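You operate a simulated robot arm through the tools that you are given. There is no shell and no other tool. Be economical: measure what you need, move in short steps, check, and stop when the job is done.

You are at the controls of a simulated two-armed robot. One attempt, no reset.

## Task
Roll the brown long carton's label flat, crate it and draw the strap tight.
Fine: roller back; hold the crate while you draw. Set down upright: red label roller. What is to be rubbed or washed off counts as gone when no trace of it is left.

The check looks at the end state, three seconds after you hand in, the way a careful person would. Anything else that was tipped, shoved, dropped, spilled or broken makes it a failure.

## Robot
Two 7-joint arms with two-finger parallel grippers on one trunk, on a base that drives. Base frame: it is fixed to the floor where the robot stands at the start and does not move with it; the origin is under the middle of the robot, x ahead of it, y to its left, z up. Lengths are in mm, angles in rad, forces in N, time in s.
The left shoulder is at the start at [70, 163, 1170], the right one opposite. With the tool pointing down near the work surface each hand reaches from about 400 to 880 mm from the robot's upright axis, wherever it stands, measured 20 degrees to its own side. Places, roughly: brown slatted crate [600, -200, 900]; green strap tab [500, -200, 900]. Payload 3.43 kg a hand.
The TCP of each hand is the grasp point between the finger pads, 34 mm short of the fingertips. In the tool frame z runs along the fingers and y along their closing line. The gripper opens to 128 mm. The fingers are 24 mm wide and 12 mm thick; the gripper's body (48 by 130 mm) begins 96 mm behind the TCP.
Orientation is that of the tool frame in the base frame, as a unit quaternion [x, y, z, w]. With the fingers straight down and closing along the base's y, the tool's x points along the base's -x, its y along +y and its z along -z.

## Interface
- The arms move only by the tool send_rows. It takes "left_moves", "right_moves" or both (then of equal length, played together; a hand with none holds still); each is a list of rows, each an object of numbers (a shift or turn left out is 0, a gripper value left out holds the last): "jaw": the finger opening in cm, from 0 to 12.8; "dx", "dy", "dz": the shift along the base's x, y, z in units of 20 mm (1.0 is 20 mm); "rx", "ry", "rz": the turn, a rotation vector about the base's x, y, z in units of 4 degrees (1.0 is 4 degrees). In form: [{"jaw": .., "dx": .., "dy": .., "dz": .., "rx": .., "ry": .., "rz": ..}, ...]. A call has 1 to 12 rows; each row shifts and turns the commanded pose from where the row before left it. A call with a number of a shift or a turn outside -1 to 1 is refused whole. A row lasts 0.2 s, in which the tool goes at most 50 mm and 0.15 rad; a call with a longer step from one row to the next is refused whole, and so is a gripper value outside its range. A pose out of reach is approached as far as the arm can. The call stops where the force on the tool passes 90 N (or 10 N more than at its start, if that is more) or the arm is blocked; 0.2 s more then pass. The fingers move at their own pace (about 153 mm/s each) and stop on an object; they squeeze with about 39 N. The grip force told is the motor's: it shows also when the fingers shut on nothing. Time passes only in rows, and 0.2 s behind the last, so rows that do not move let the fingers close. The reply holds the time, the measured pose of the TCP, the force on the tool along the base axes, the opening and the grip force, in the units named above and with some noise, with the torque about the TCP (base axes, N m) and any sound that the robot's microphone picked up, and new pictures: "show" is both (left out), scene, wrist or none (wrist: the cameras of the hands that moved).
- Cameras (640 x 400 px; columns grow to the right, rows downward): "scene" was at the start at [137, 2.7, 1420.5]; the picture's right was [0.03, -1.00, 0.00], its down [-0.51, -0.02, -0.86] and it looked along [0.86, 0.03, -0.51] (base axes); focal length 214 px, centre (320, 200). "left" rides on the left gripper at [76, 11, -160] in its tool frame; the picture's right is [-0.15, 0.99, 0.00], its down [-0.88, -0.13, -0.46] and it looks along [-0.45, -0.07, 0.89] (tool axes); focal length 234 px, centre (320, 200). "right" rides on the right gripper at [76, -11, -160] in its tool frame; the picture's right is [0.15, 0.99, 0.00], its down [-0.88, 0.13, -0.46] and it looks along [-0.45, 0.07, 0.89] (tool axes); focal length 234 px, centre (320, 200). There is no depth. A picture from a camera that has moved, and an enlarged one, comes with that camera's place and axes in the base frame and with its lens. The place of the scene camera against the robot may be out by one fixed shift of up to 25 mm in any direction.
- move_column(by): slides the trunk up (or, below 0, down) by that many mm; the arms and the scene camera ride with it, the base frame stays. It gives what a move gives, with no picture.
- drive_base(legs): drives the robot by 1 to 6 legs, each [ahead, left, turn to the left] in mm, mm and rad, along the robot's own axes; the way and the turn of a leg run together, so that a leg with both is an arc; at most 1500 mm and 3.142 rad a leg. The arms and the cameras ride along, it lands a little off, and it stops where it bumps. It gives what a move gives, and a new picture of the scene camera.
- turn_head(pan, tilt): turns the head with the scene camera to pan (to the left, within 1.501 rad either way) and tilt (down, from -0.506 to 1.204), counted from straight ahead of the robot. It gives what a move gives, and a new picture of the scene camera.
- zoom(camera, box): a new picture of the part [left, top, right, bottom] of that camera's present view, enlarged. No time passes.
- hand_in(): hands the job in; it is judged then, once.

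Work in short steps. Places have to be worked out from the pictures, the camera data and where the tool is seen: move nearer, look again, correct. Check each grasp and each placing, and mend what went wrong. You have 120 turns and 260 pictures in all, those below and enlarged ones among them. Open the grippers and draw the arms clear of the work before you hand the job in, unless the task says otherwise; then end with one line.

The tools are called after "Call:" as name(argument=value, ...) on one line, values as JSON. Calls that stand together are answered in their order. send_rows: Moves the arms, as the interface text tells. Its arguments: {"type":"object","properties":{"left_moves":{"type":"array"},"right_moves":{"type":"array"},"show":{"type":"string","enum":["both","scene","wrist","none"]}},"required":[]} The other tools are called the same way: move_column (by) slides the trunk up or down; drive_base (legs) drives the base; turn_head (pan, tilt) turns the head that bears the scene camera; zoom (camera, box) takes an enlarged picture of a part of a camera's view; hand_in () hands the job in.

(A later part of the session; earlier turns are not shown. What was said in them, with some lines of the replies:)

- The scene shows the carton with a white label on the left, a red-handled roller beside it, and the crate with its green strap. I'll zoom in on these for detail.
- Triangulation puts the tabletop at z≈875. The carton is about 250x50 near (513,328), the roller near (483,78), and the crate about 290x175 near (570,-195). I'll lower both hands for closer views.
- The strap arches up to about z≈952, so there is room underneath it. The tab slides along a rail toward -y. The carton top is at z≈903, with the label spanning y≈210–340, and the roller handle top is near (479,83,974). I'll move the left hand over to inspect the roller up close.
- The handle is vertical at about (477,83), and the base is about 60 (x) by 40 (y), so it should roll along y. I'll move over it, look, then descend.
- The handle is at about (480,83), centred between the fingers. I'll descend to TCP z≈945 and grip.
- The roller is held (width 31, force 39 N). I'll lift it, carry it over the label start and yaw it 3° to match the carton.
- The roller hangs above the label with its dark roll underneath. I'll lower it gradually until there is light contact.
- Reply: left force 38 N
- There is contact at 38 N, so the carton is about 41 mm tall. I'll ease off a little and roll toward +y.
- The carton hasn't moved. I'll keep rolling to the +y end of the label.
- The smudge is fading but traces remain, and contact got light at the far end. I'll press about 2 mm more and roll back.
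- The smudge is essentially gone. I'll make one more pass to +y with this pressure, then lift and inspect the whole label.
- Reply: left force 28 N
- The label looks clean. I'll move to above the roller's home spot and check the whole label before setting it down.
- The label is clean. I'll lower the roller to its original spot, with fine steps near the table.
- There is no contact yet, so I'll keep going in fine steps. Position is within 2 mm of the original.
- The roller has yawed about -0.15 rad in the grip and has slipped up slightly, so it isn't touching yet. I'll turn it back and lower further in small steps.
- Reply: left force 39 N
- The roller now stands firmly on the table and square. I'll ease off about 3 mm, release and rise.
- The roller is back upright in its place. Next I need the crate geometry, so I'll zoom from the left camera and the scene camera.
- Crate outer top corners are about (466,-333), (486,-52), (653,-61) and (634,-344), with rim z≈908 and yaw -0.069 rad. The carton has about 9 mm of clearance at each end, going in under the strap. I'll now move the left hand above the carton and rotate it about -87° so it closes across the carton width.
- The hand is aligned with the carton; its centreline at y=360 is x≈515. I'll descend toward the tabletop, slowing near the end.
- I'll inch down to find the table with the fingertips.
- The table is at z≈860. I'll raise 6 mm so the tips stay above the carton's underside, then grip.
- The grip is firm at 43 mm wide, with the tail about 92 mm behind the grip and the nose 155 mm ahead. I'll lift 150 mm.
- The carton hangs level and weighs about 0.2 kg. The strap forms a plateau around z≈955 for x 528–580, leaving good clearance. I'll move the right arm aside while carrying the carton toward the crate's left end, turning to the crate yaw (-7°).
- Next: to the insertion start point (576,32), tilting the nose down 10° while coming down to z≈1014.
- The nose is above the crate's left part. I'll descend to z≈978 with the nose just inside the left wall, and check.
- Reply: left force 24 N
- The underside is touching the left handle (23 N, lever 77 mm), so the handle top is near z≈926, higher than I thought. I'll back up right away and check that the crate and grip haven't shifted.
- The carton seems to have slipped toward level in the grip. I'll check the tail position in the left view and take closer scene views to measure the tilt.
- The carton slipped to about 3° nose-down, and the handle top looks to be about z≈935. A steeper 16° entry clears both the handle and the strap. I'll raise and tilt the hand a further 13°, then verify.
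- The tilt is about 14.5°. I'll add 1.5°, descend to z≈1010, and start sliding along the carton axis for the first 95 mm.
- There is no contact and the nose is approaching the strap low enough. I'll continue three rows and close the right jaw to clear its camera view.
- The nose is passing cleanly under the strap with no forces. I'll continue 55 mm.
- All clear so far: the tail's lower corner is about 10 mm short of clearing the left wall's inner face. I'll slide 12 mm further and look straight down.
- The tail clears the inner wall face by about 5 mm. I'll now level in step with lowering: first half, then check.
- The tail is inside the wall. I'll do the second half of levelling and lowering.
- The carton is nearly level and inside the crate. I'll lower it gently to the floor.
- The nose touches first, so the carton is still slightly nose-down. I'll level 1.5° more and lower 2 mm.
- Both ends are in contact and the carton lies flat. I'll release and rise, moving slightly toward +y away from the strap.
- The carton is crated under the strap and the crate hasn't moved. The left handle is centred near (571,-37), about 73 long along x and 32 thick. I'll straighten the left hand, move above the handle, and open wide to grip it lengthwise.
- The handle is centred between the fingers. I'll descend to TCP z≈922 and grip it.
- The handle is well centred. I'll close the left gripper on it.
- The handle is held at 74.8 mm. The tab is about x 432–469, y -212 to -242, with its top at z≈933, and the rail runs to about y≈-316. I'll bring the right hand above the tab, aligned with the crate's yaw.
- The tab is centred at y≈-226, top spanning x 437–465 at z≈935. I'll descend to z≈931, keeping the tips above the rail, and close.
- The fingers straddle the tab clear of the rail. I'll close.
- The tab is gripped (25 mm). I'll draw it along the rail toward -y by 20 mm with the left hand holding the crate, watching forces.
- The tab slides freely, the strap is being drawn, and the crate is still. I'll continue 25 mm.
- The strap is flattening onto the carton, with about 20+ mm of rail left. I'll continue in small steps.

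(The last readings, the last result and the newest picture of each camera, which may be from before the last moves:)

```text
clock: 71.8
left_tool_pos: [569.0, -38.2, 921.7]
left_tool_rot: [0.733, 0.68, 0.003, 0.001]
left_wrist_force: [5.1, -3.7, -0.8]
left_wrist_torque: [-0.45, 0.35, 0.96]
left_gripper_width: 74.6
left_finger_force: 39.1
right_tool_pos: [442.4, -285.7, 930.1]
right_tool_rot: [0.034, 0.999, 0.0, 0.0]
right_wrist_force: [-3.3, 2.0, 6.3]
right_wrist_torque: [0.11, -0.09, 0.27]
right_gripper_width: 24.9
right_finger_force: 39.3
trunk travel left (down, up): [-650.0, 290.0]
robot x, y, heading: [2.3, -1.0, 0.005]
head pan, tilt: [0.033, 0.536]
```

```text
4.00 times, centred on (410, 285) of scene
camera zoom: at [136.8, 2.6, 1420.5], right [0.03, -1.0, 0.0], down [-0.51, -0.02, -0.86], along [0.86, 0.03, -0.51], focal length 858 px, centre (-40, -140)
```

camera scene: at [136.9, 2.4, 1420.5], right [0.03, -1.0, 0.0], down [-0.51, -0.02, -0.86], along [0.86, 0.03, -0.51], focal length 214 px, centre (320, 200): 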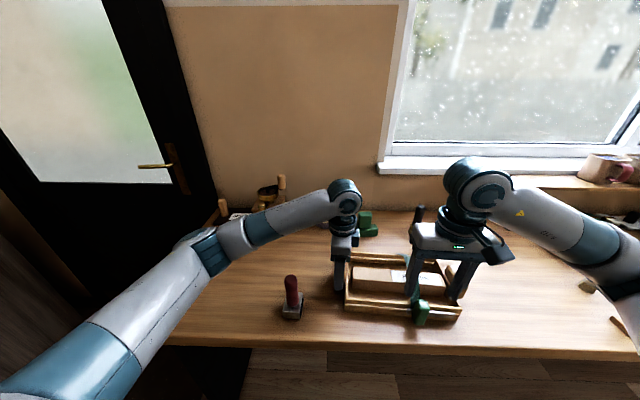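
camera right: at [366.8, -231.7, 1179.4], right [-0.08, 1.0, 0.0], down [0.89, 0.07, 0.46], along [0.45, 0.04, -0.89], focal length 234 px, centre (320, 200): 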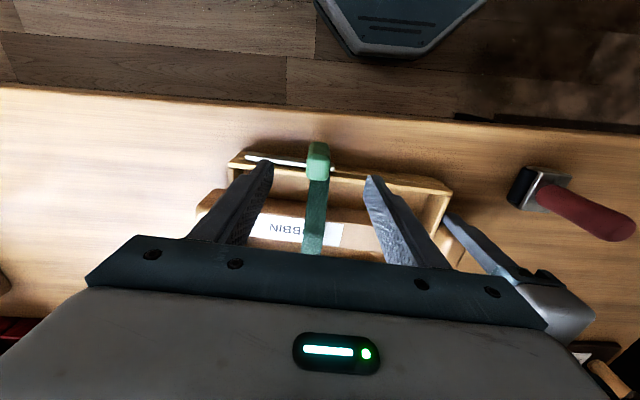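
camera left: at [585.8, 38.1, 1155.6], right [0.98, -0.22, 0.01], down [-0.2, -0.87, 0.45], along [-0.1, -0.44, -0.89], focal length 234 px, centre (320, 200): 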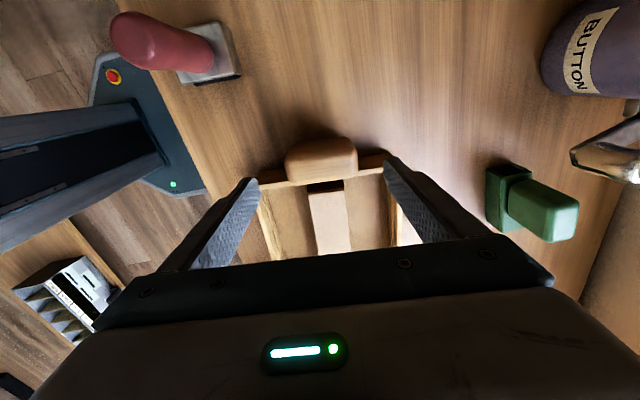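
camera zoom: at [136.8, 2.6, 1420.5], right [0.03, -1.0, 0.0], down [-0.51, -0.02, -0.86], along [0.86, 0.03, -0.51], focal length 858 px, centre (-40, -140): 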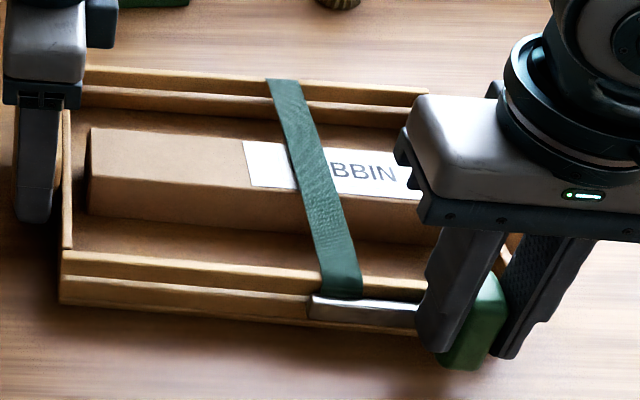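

The strap is almost flat across and there's still no resistance. I'll continue in 5 mm steps to find the stop.

Call:
send_rows(right_moves=[{"dx": -0.018, "dy": -0.25}, {"dx": -0.018, "dy": -0.25}, {}], show="none")

Call:
zoom(camera="scene", box=[330, 235, 490, 335])

```text
clock: 72.6
left_tool_pos: [568.9, -39.4, 921.5]
left_tool_rot: [0.733, 0.68, 0.001, 0.002]
left_wrist_force: [0.4, -16.6, -0.2]
left_wrist_torque: [0.22, 0.45, 1.77]
left_gripper_width: 74.8
left_finger_force: 39.1
right_tool_pos: [442.4, -292.9, 930.7]
right_tool_rot: [0.034, 0.999, 0.001, 0.0]
right_wrist_force: [-1.1, 19.3, 1.2]
right_wrist_torque: [0.04, -0.04, 0.46]
right_gripper_width: 25.0
right_finger_force: 38.7
trunk travel left (down, up): [-650.0, 290.0]
robot x, y, heading: [-0.7, -1.5, 0.003]
head pan, tilt: [0.033, 0.536]
```

```text
4.00 times, centred on (410, 285) of scene
camera zoom: at [136.9, 3.2, 1420.4], right [0.03, -1.0, 0.0], down [-0.51, -0.02, -0.86], along [0.86, 0.03, -0.51], focal length 858 px, centre (-40, -140)
```

zoom: 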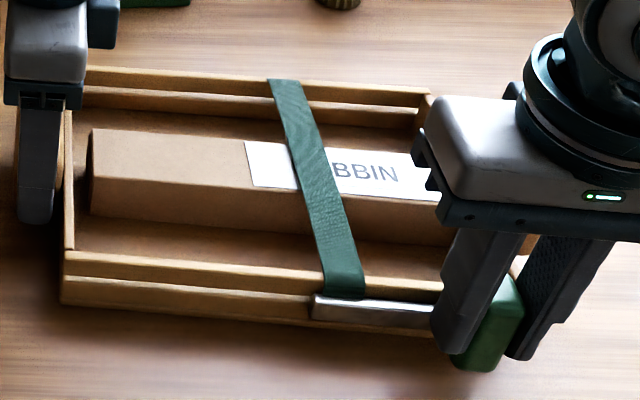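

Resistance is now 19 N, taken up by the left hand. I'll try 2 mm more to confirm it's at the stop.

Call:
send_rows(right_moves=[{"dx": -0.007, "dy": -0.12}, {}, {}], show="wrist")

Call:
zoom(camera="right", box=[200, 80, 440, 260])

```text
clock: 73.4
left_tool_pos: [568.3, -39.3, 923.0]
left_tool_rot: [0.734, 0.679, 0.001, 0.002]
left_wrist_force: [-9.0, -30.0, 0.0]
left_wrist_torque: [-0.04, 0.27, 0.89]
left_gripper_width: 75.0
left_finger_force: 38.6
right_tool_pos: [441.6, -296.8, 930.0]
right_tool_rot: [0.035, 0.999, 0.002, 0.001]
right_wrist_force: [7.7, 30.2, 0.3]
right_wrist_torque: [-0.21, 0.27, 0.58]
right_gripper_width: 25.2
right_finger_force: 39.1
trunk travel left (down, up): [-650.0, 290.0]
robot x, y, heading: [-1.2, -0.3, 0.0]
head pan, tilt: [0.033, 0.536]
camera right: at [365.1, -303.6, 1089.5], right [-0.08, 1.0, 0.0], down [0.89, 0.07, 0.46], along [0.46, 0.04, -0.89], focal length 234 px, centre (320, 200)
```

right: 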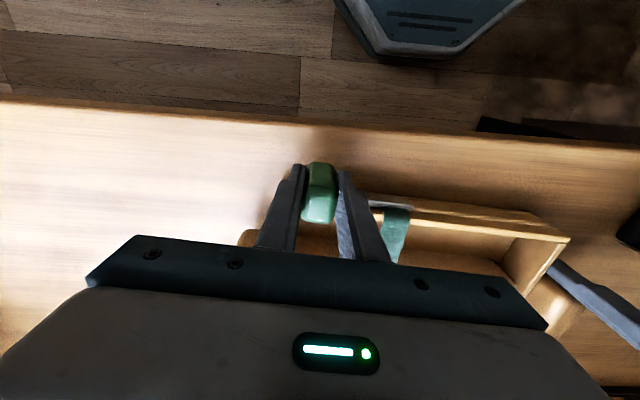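

```text
2.22 times, centred on (320, 170) of right
camera zoom: at [365.1, -303.6, 1089.5], right [-0.08, 1.0, 0.0], down [0.89, 0.07, 0.46], along [0.46, 0.04, -0.89], focal length 520 px, centre (320, 267)
```

zoom: 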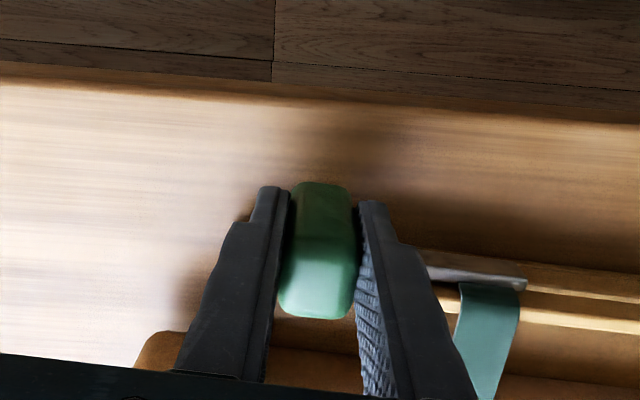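

It's at the stop, with 30 N balanced between the hands. I'll relax about 2 mm to unload, then open the right gripper and rise.

Call:
send_rows(right_moves=[{"dx": 0.006, "dy": 0.1}, {}, {"jaw": 4}, {"jaw": 7}, {}, {"dz": 1}, {"dz": 1}, {"dz": 1}, {"dz": 1}, {"dz": 1}, {"dz": 1, "dy": -0.5}, {"dz": 1, "dy": -0.8}], show="both")

Call:
zoom(camera="scene", box=[320, 235, 480, 335])

Call:
zoom(camera="right", box=[220, 120, 480, 280])

```text
clock: 76.0
left_tool_pos: [568.7, -37.9, 922.0]
left_tool_rot: [0.733, 0.68, 0.002, 0.001]
left_wrist_force: [1.0, 2.0, 3.2]
left_wrist_torque: [0.86, 0.6, -0.12]
left_gripper_width: 75.0
left_finger_force: 39.2
right_tool_pos: [439.9, -321.3, 1071.2]
right_tool_rot: [0.035, 0.999, 0.001, 0.0]
right_wrist_force: [0.2, -0.3, 0.5]
right_wrist_torque: [0.01, 0.02, 0.04]
right_gripper_width: 69.9
right_finger_force: 0.0
trunk travel left (down, up): [-650.0, 290.0]
robot x, y, heading: [-1.3, 1.6, -0.001]
head pan, tilt: [0.033, 0.536]
camera scene: at [136.5, 2.3, 1420.4], right [0.03, -1.0, 0.0], down [-0.51, -0.02, -0.86], along [0.86, 0.03, -0.51], focal length 214 px, centre (320, 200)
camera right: at [363.6, -328.7, 1229.7], right [-0.08, 1.0, 0.0], down [0.89, 0.07, 0.46], along [0.45, 0.04, -0.89], focal length 234 px, centre (320, 200)
```

scene: 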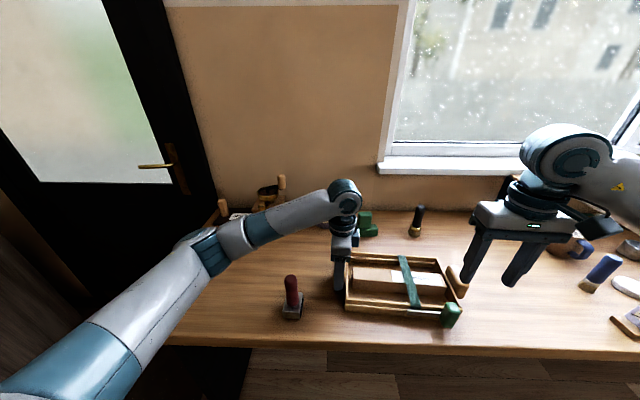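
right: 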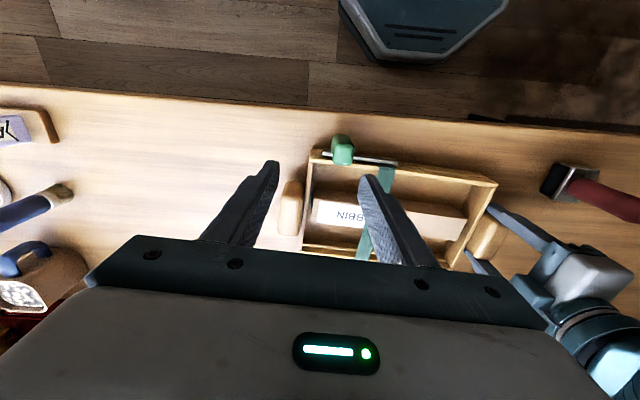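

```text
4.00 times, centred on (400, 285) of scene
camera zoom: at [136.5, 2.3, 1420.4], right [0.03, -1.0, 0.0], down [-0.51, -0.02, -0.86], along [0.86, 0.03, -0.51], focal length 858 px, centre (0, -140)
```

zoom: 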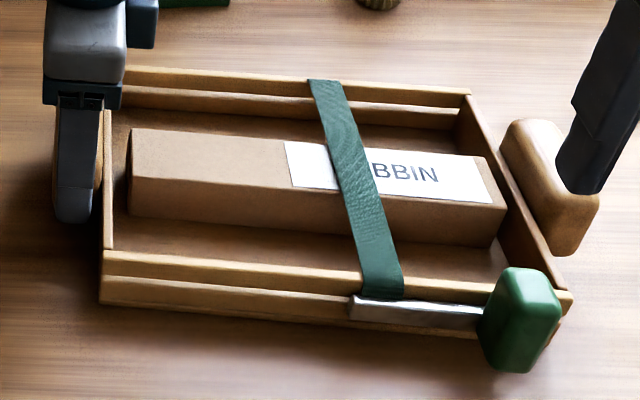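

```text
2.46 times, centred on (350, 200) of right
camera zoom: at [363.6, -328.7, 1229.7], right [-0.08, 1.0, 0.0], down [0.89, 0.07, 0.46], along [0.45, 0.04, -0.89], focal length 576 px, centre (246, 200)
```

zoom: 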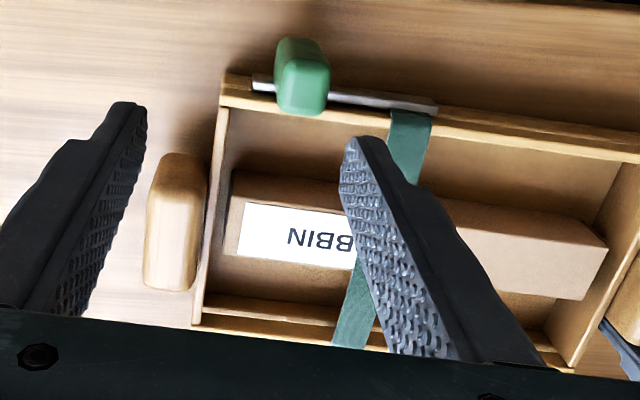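

The tab stayed at about y≈-292 and the strap lies straight and taut over the carton. I'll release the left hand from the handle, rise, and move the right arm further clear.

Call:
send_rows(left_moves=[{"jaw": 8.5}, {"jaw": 11}, {}, {"dz": 1}, {"dz": 1}, {"dz": 1}, {"dz": 1}, {"dz": 1}, {"dz": 1}, {"dz": 1}, {"dz": 1}], right_moves=[{}, {}, {}, {"dz": 1, "dy": -0.8}, {"dz": 1, "dy": -0.8}, {"dz": 1, "dy": -0.8}, {"dz": 1, "dy": -0.8}, {"dz": 0.5, "dy": -0.8}, {}, {}, {}], show="both")

Call:
zoom(camera="scene", box=[320, 235, 480, 335])

Call:
zoom(camera="left", box=[200, 80, 440, 260])

```text
clock: 78.4
left_tool_pos: [569.2, -38.4, 1081.4]
left_tool_rot: [0.733, 0.68, 0.003, 0.001]
left_wrist_force: [0.7, -0.5, 0.8]
left_wrist_torque: [-0.01, -0.01, 0.02]
left_gripper_width: 110.5
left_finger_force: 0.1
right_tool_pos: [440.1, -402.2, 1161.7]
right_tool_rot: [0.035, 0.999, -0.001, 0.0]
right_wrist_force: [0.9, -0.2, -0.2]
right_wrist_torque: [0.0, 0.05, -0.01]
right_gripper_width: 69.8
right_finger_force: 0.1
trunk travel left (down, up): [-650.0, 290.0]
robot x, y, heading: [-0.1, 1.9, -0.001]
head pan, tilt: [0.033, 0.536]
camera scene: at [136.6, 2.4, 1420.5], right [0.03, -1.0, 0.0], down [-0.51, -0.02, -0.86], along [0.86, 0.03, -0.51], focal length 214 px, centre (320, 200)
camera right: at [363.7, -408.3, 1319.9], right [-0.08, 1.0, 0.0], down [0.89, 0.07, 0.46], along [0.45, 0.04, -0.89], focal length 234 px, centre (320, 200)
camera left: at [585.0, 37.5, 1242.1], right [0.98, -0.22, 0.01], down [-0.2, -0.87, 0.45], along [-0.09, -0.44, -0.89], focal length 234 px, centre (320, 200)
```

scene: 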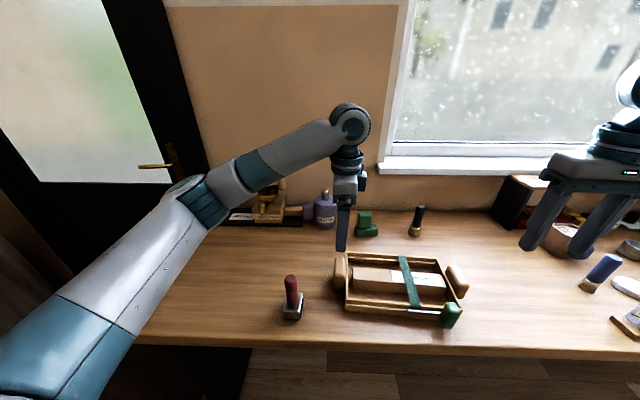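
right: 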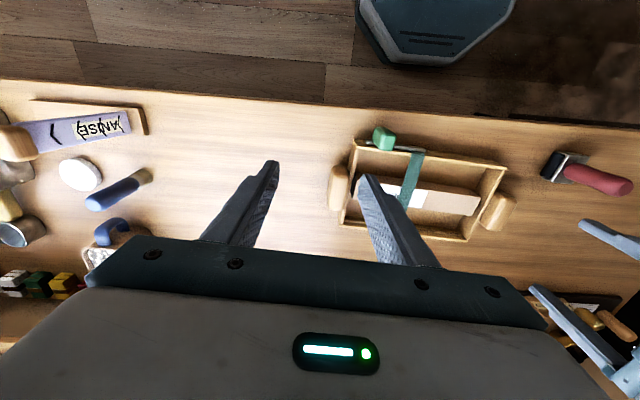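
left: 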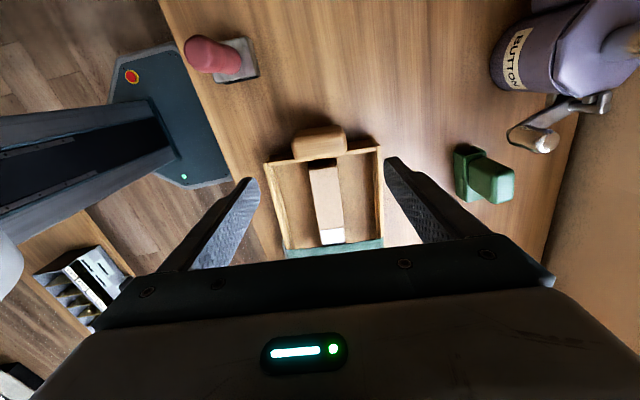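

```text
4.00 times, centred on (400, 285) of scene
camera zoom: at [136.6, 2.4, 1420.5], right [0.03, -1.0, 0.0], down [-0.51, -0.02, -0.86], along [0.86, 0.03, -0.51], focal length 858 px, centre (0, -140)
```

zoom: 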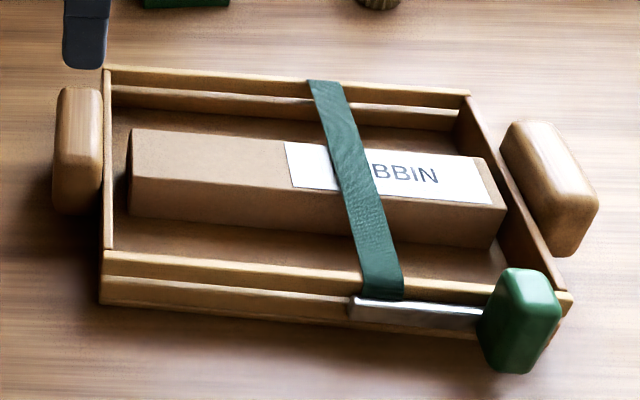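

```text
2.22 times, centred on (320, 170) of left
camera zoom: at [585.0, 37.5, 1242.1], right [0.98, -0.22, 0.01], down [-0.2, -0.87, 0.45], along [-0.09, -0.44, -0.89], focal length 520 px, centre (320, 267)
```

zoom: 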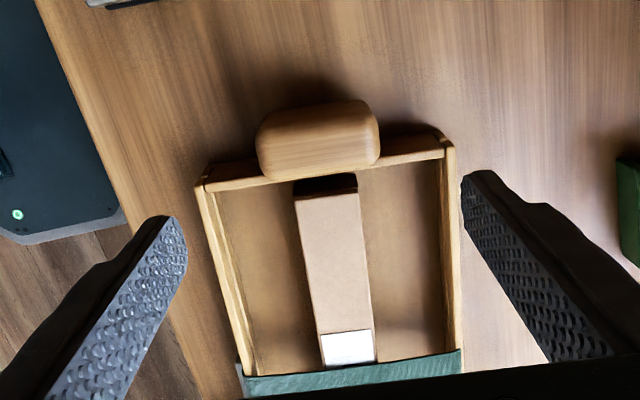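

Everything looks right: the strap is tight, the carton is crated, the roller stands upright. I'll draw the left arm further clear and take a last look.

Call:
send_rows(left_moves=[{"dz": 1, "dx": -0.4}, {"dz": 1, "dx": -0.4}, {"dz": 1, "dx": -0.4, "dy": 0.9}, {"dz": 1, "dx": -0.4, "dy": 0.9}, {"dx": -0.4, "dy": 0.9}, {"dx": -0.4, "dy": 0.9}, {"dx": -0.4, "dy": 0.9}, {"dx": -0.4, "dy": 0.9}, {"dy": 0.9}, {"dy": 0.9}, {"dy": 0.9}, {"dy": 0.9}], show="scene")

Call:
zoom(camera="scene", box=[250, 190, 490, 340])

```text
clock: 81.0
left_tool_pos: [506.0, 144.2, 1161.8]
left_tool_rot: [0.733, 0.681, 0.002, 0.0]
left_wrist_force: [0.5, 0.7, 0.5]
left_wrist_torque: [-0.02, -0.01, 0.0]
left_gripper_width: 109.9
left_finger_force: 0.1
right_tool_pos: [440.7, -401.2, 1161.5]
right_tool_rot: [0.035, 0.999, 0.0, 0.0]
right_wrist_force: [-0.3, 0.4, -0.3]
right_wrist_torque: [-0.03, -0.03, -0.01]
right_gripper_width: 70.1
right_finger_force: 0.1
trunk travel left (down, up): [-650.0, 290.0]
robot x, y, heading: [-0.1, 1.6, 0.001]
head pan, tilt: [0.033, 0.536]
camera scene: at [136.7, 3.6, 1420.5], right [0.03, -1.0, 0.0], down [-0.51, -0.02, -0.86], along [0.86, 0.03, -0.51], focal length 214 px, centre (320, 200)
```

scene: 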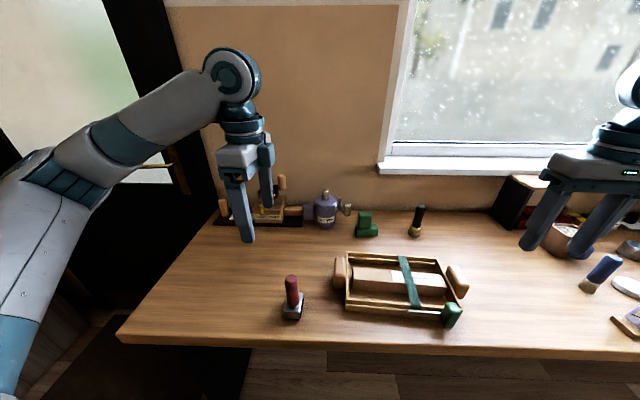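

```text
2.67 times, centred on (370, 265) of scene
camera zoom: at [136.7, 3.6, 1420.5], right [0.03, -1.0, 0.0], down [-0.51, -0.02, -0.86], along [0.86, 0.03, -0.51], focal length 572 px, centre (187, 27)
```

zoom: 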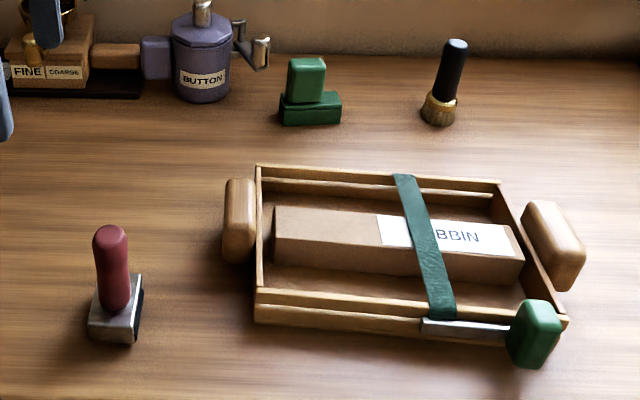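

All is in order and both arms are clear with open grippers, so I'm handing in.

Call:
hand_in()

```text
The job is handed in.
```

The carton's label is rolled flat with no trace of the smudge left, and the carton lies in the crate with the strap drawn tight over it. The crate was held while the strap was drawn, and the red roller is back upright in its place.
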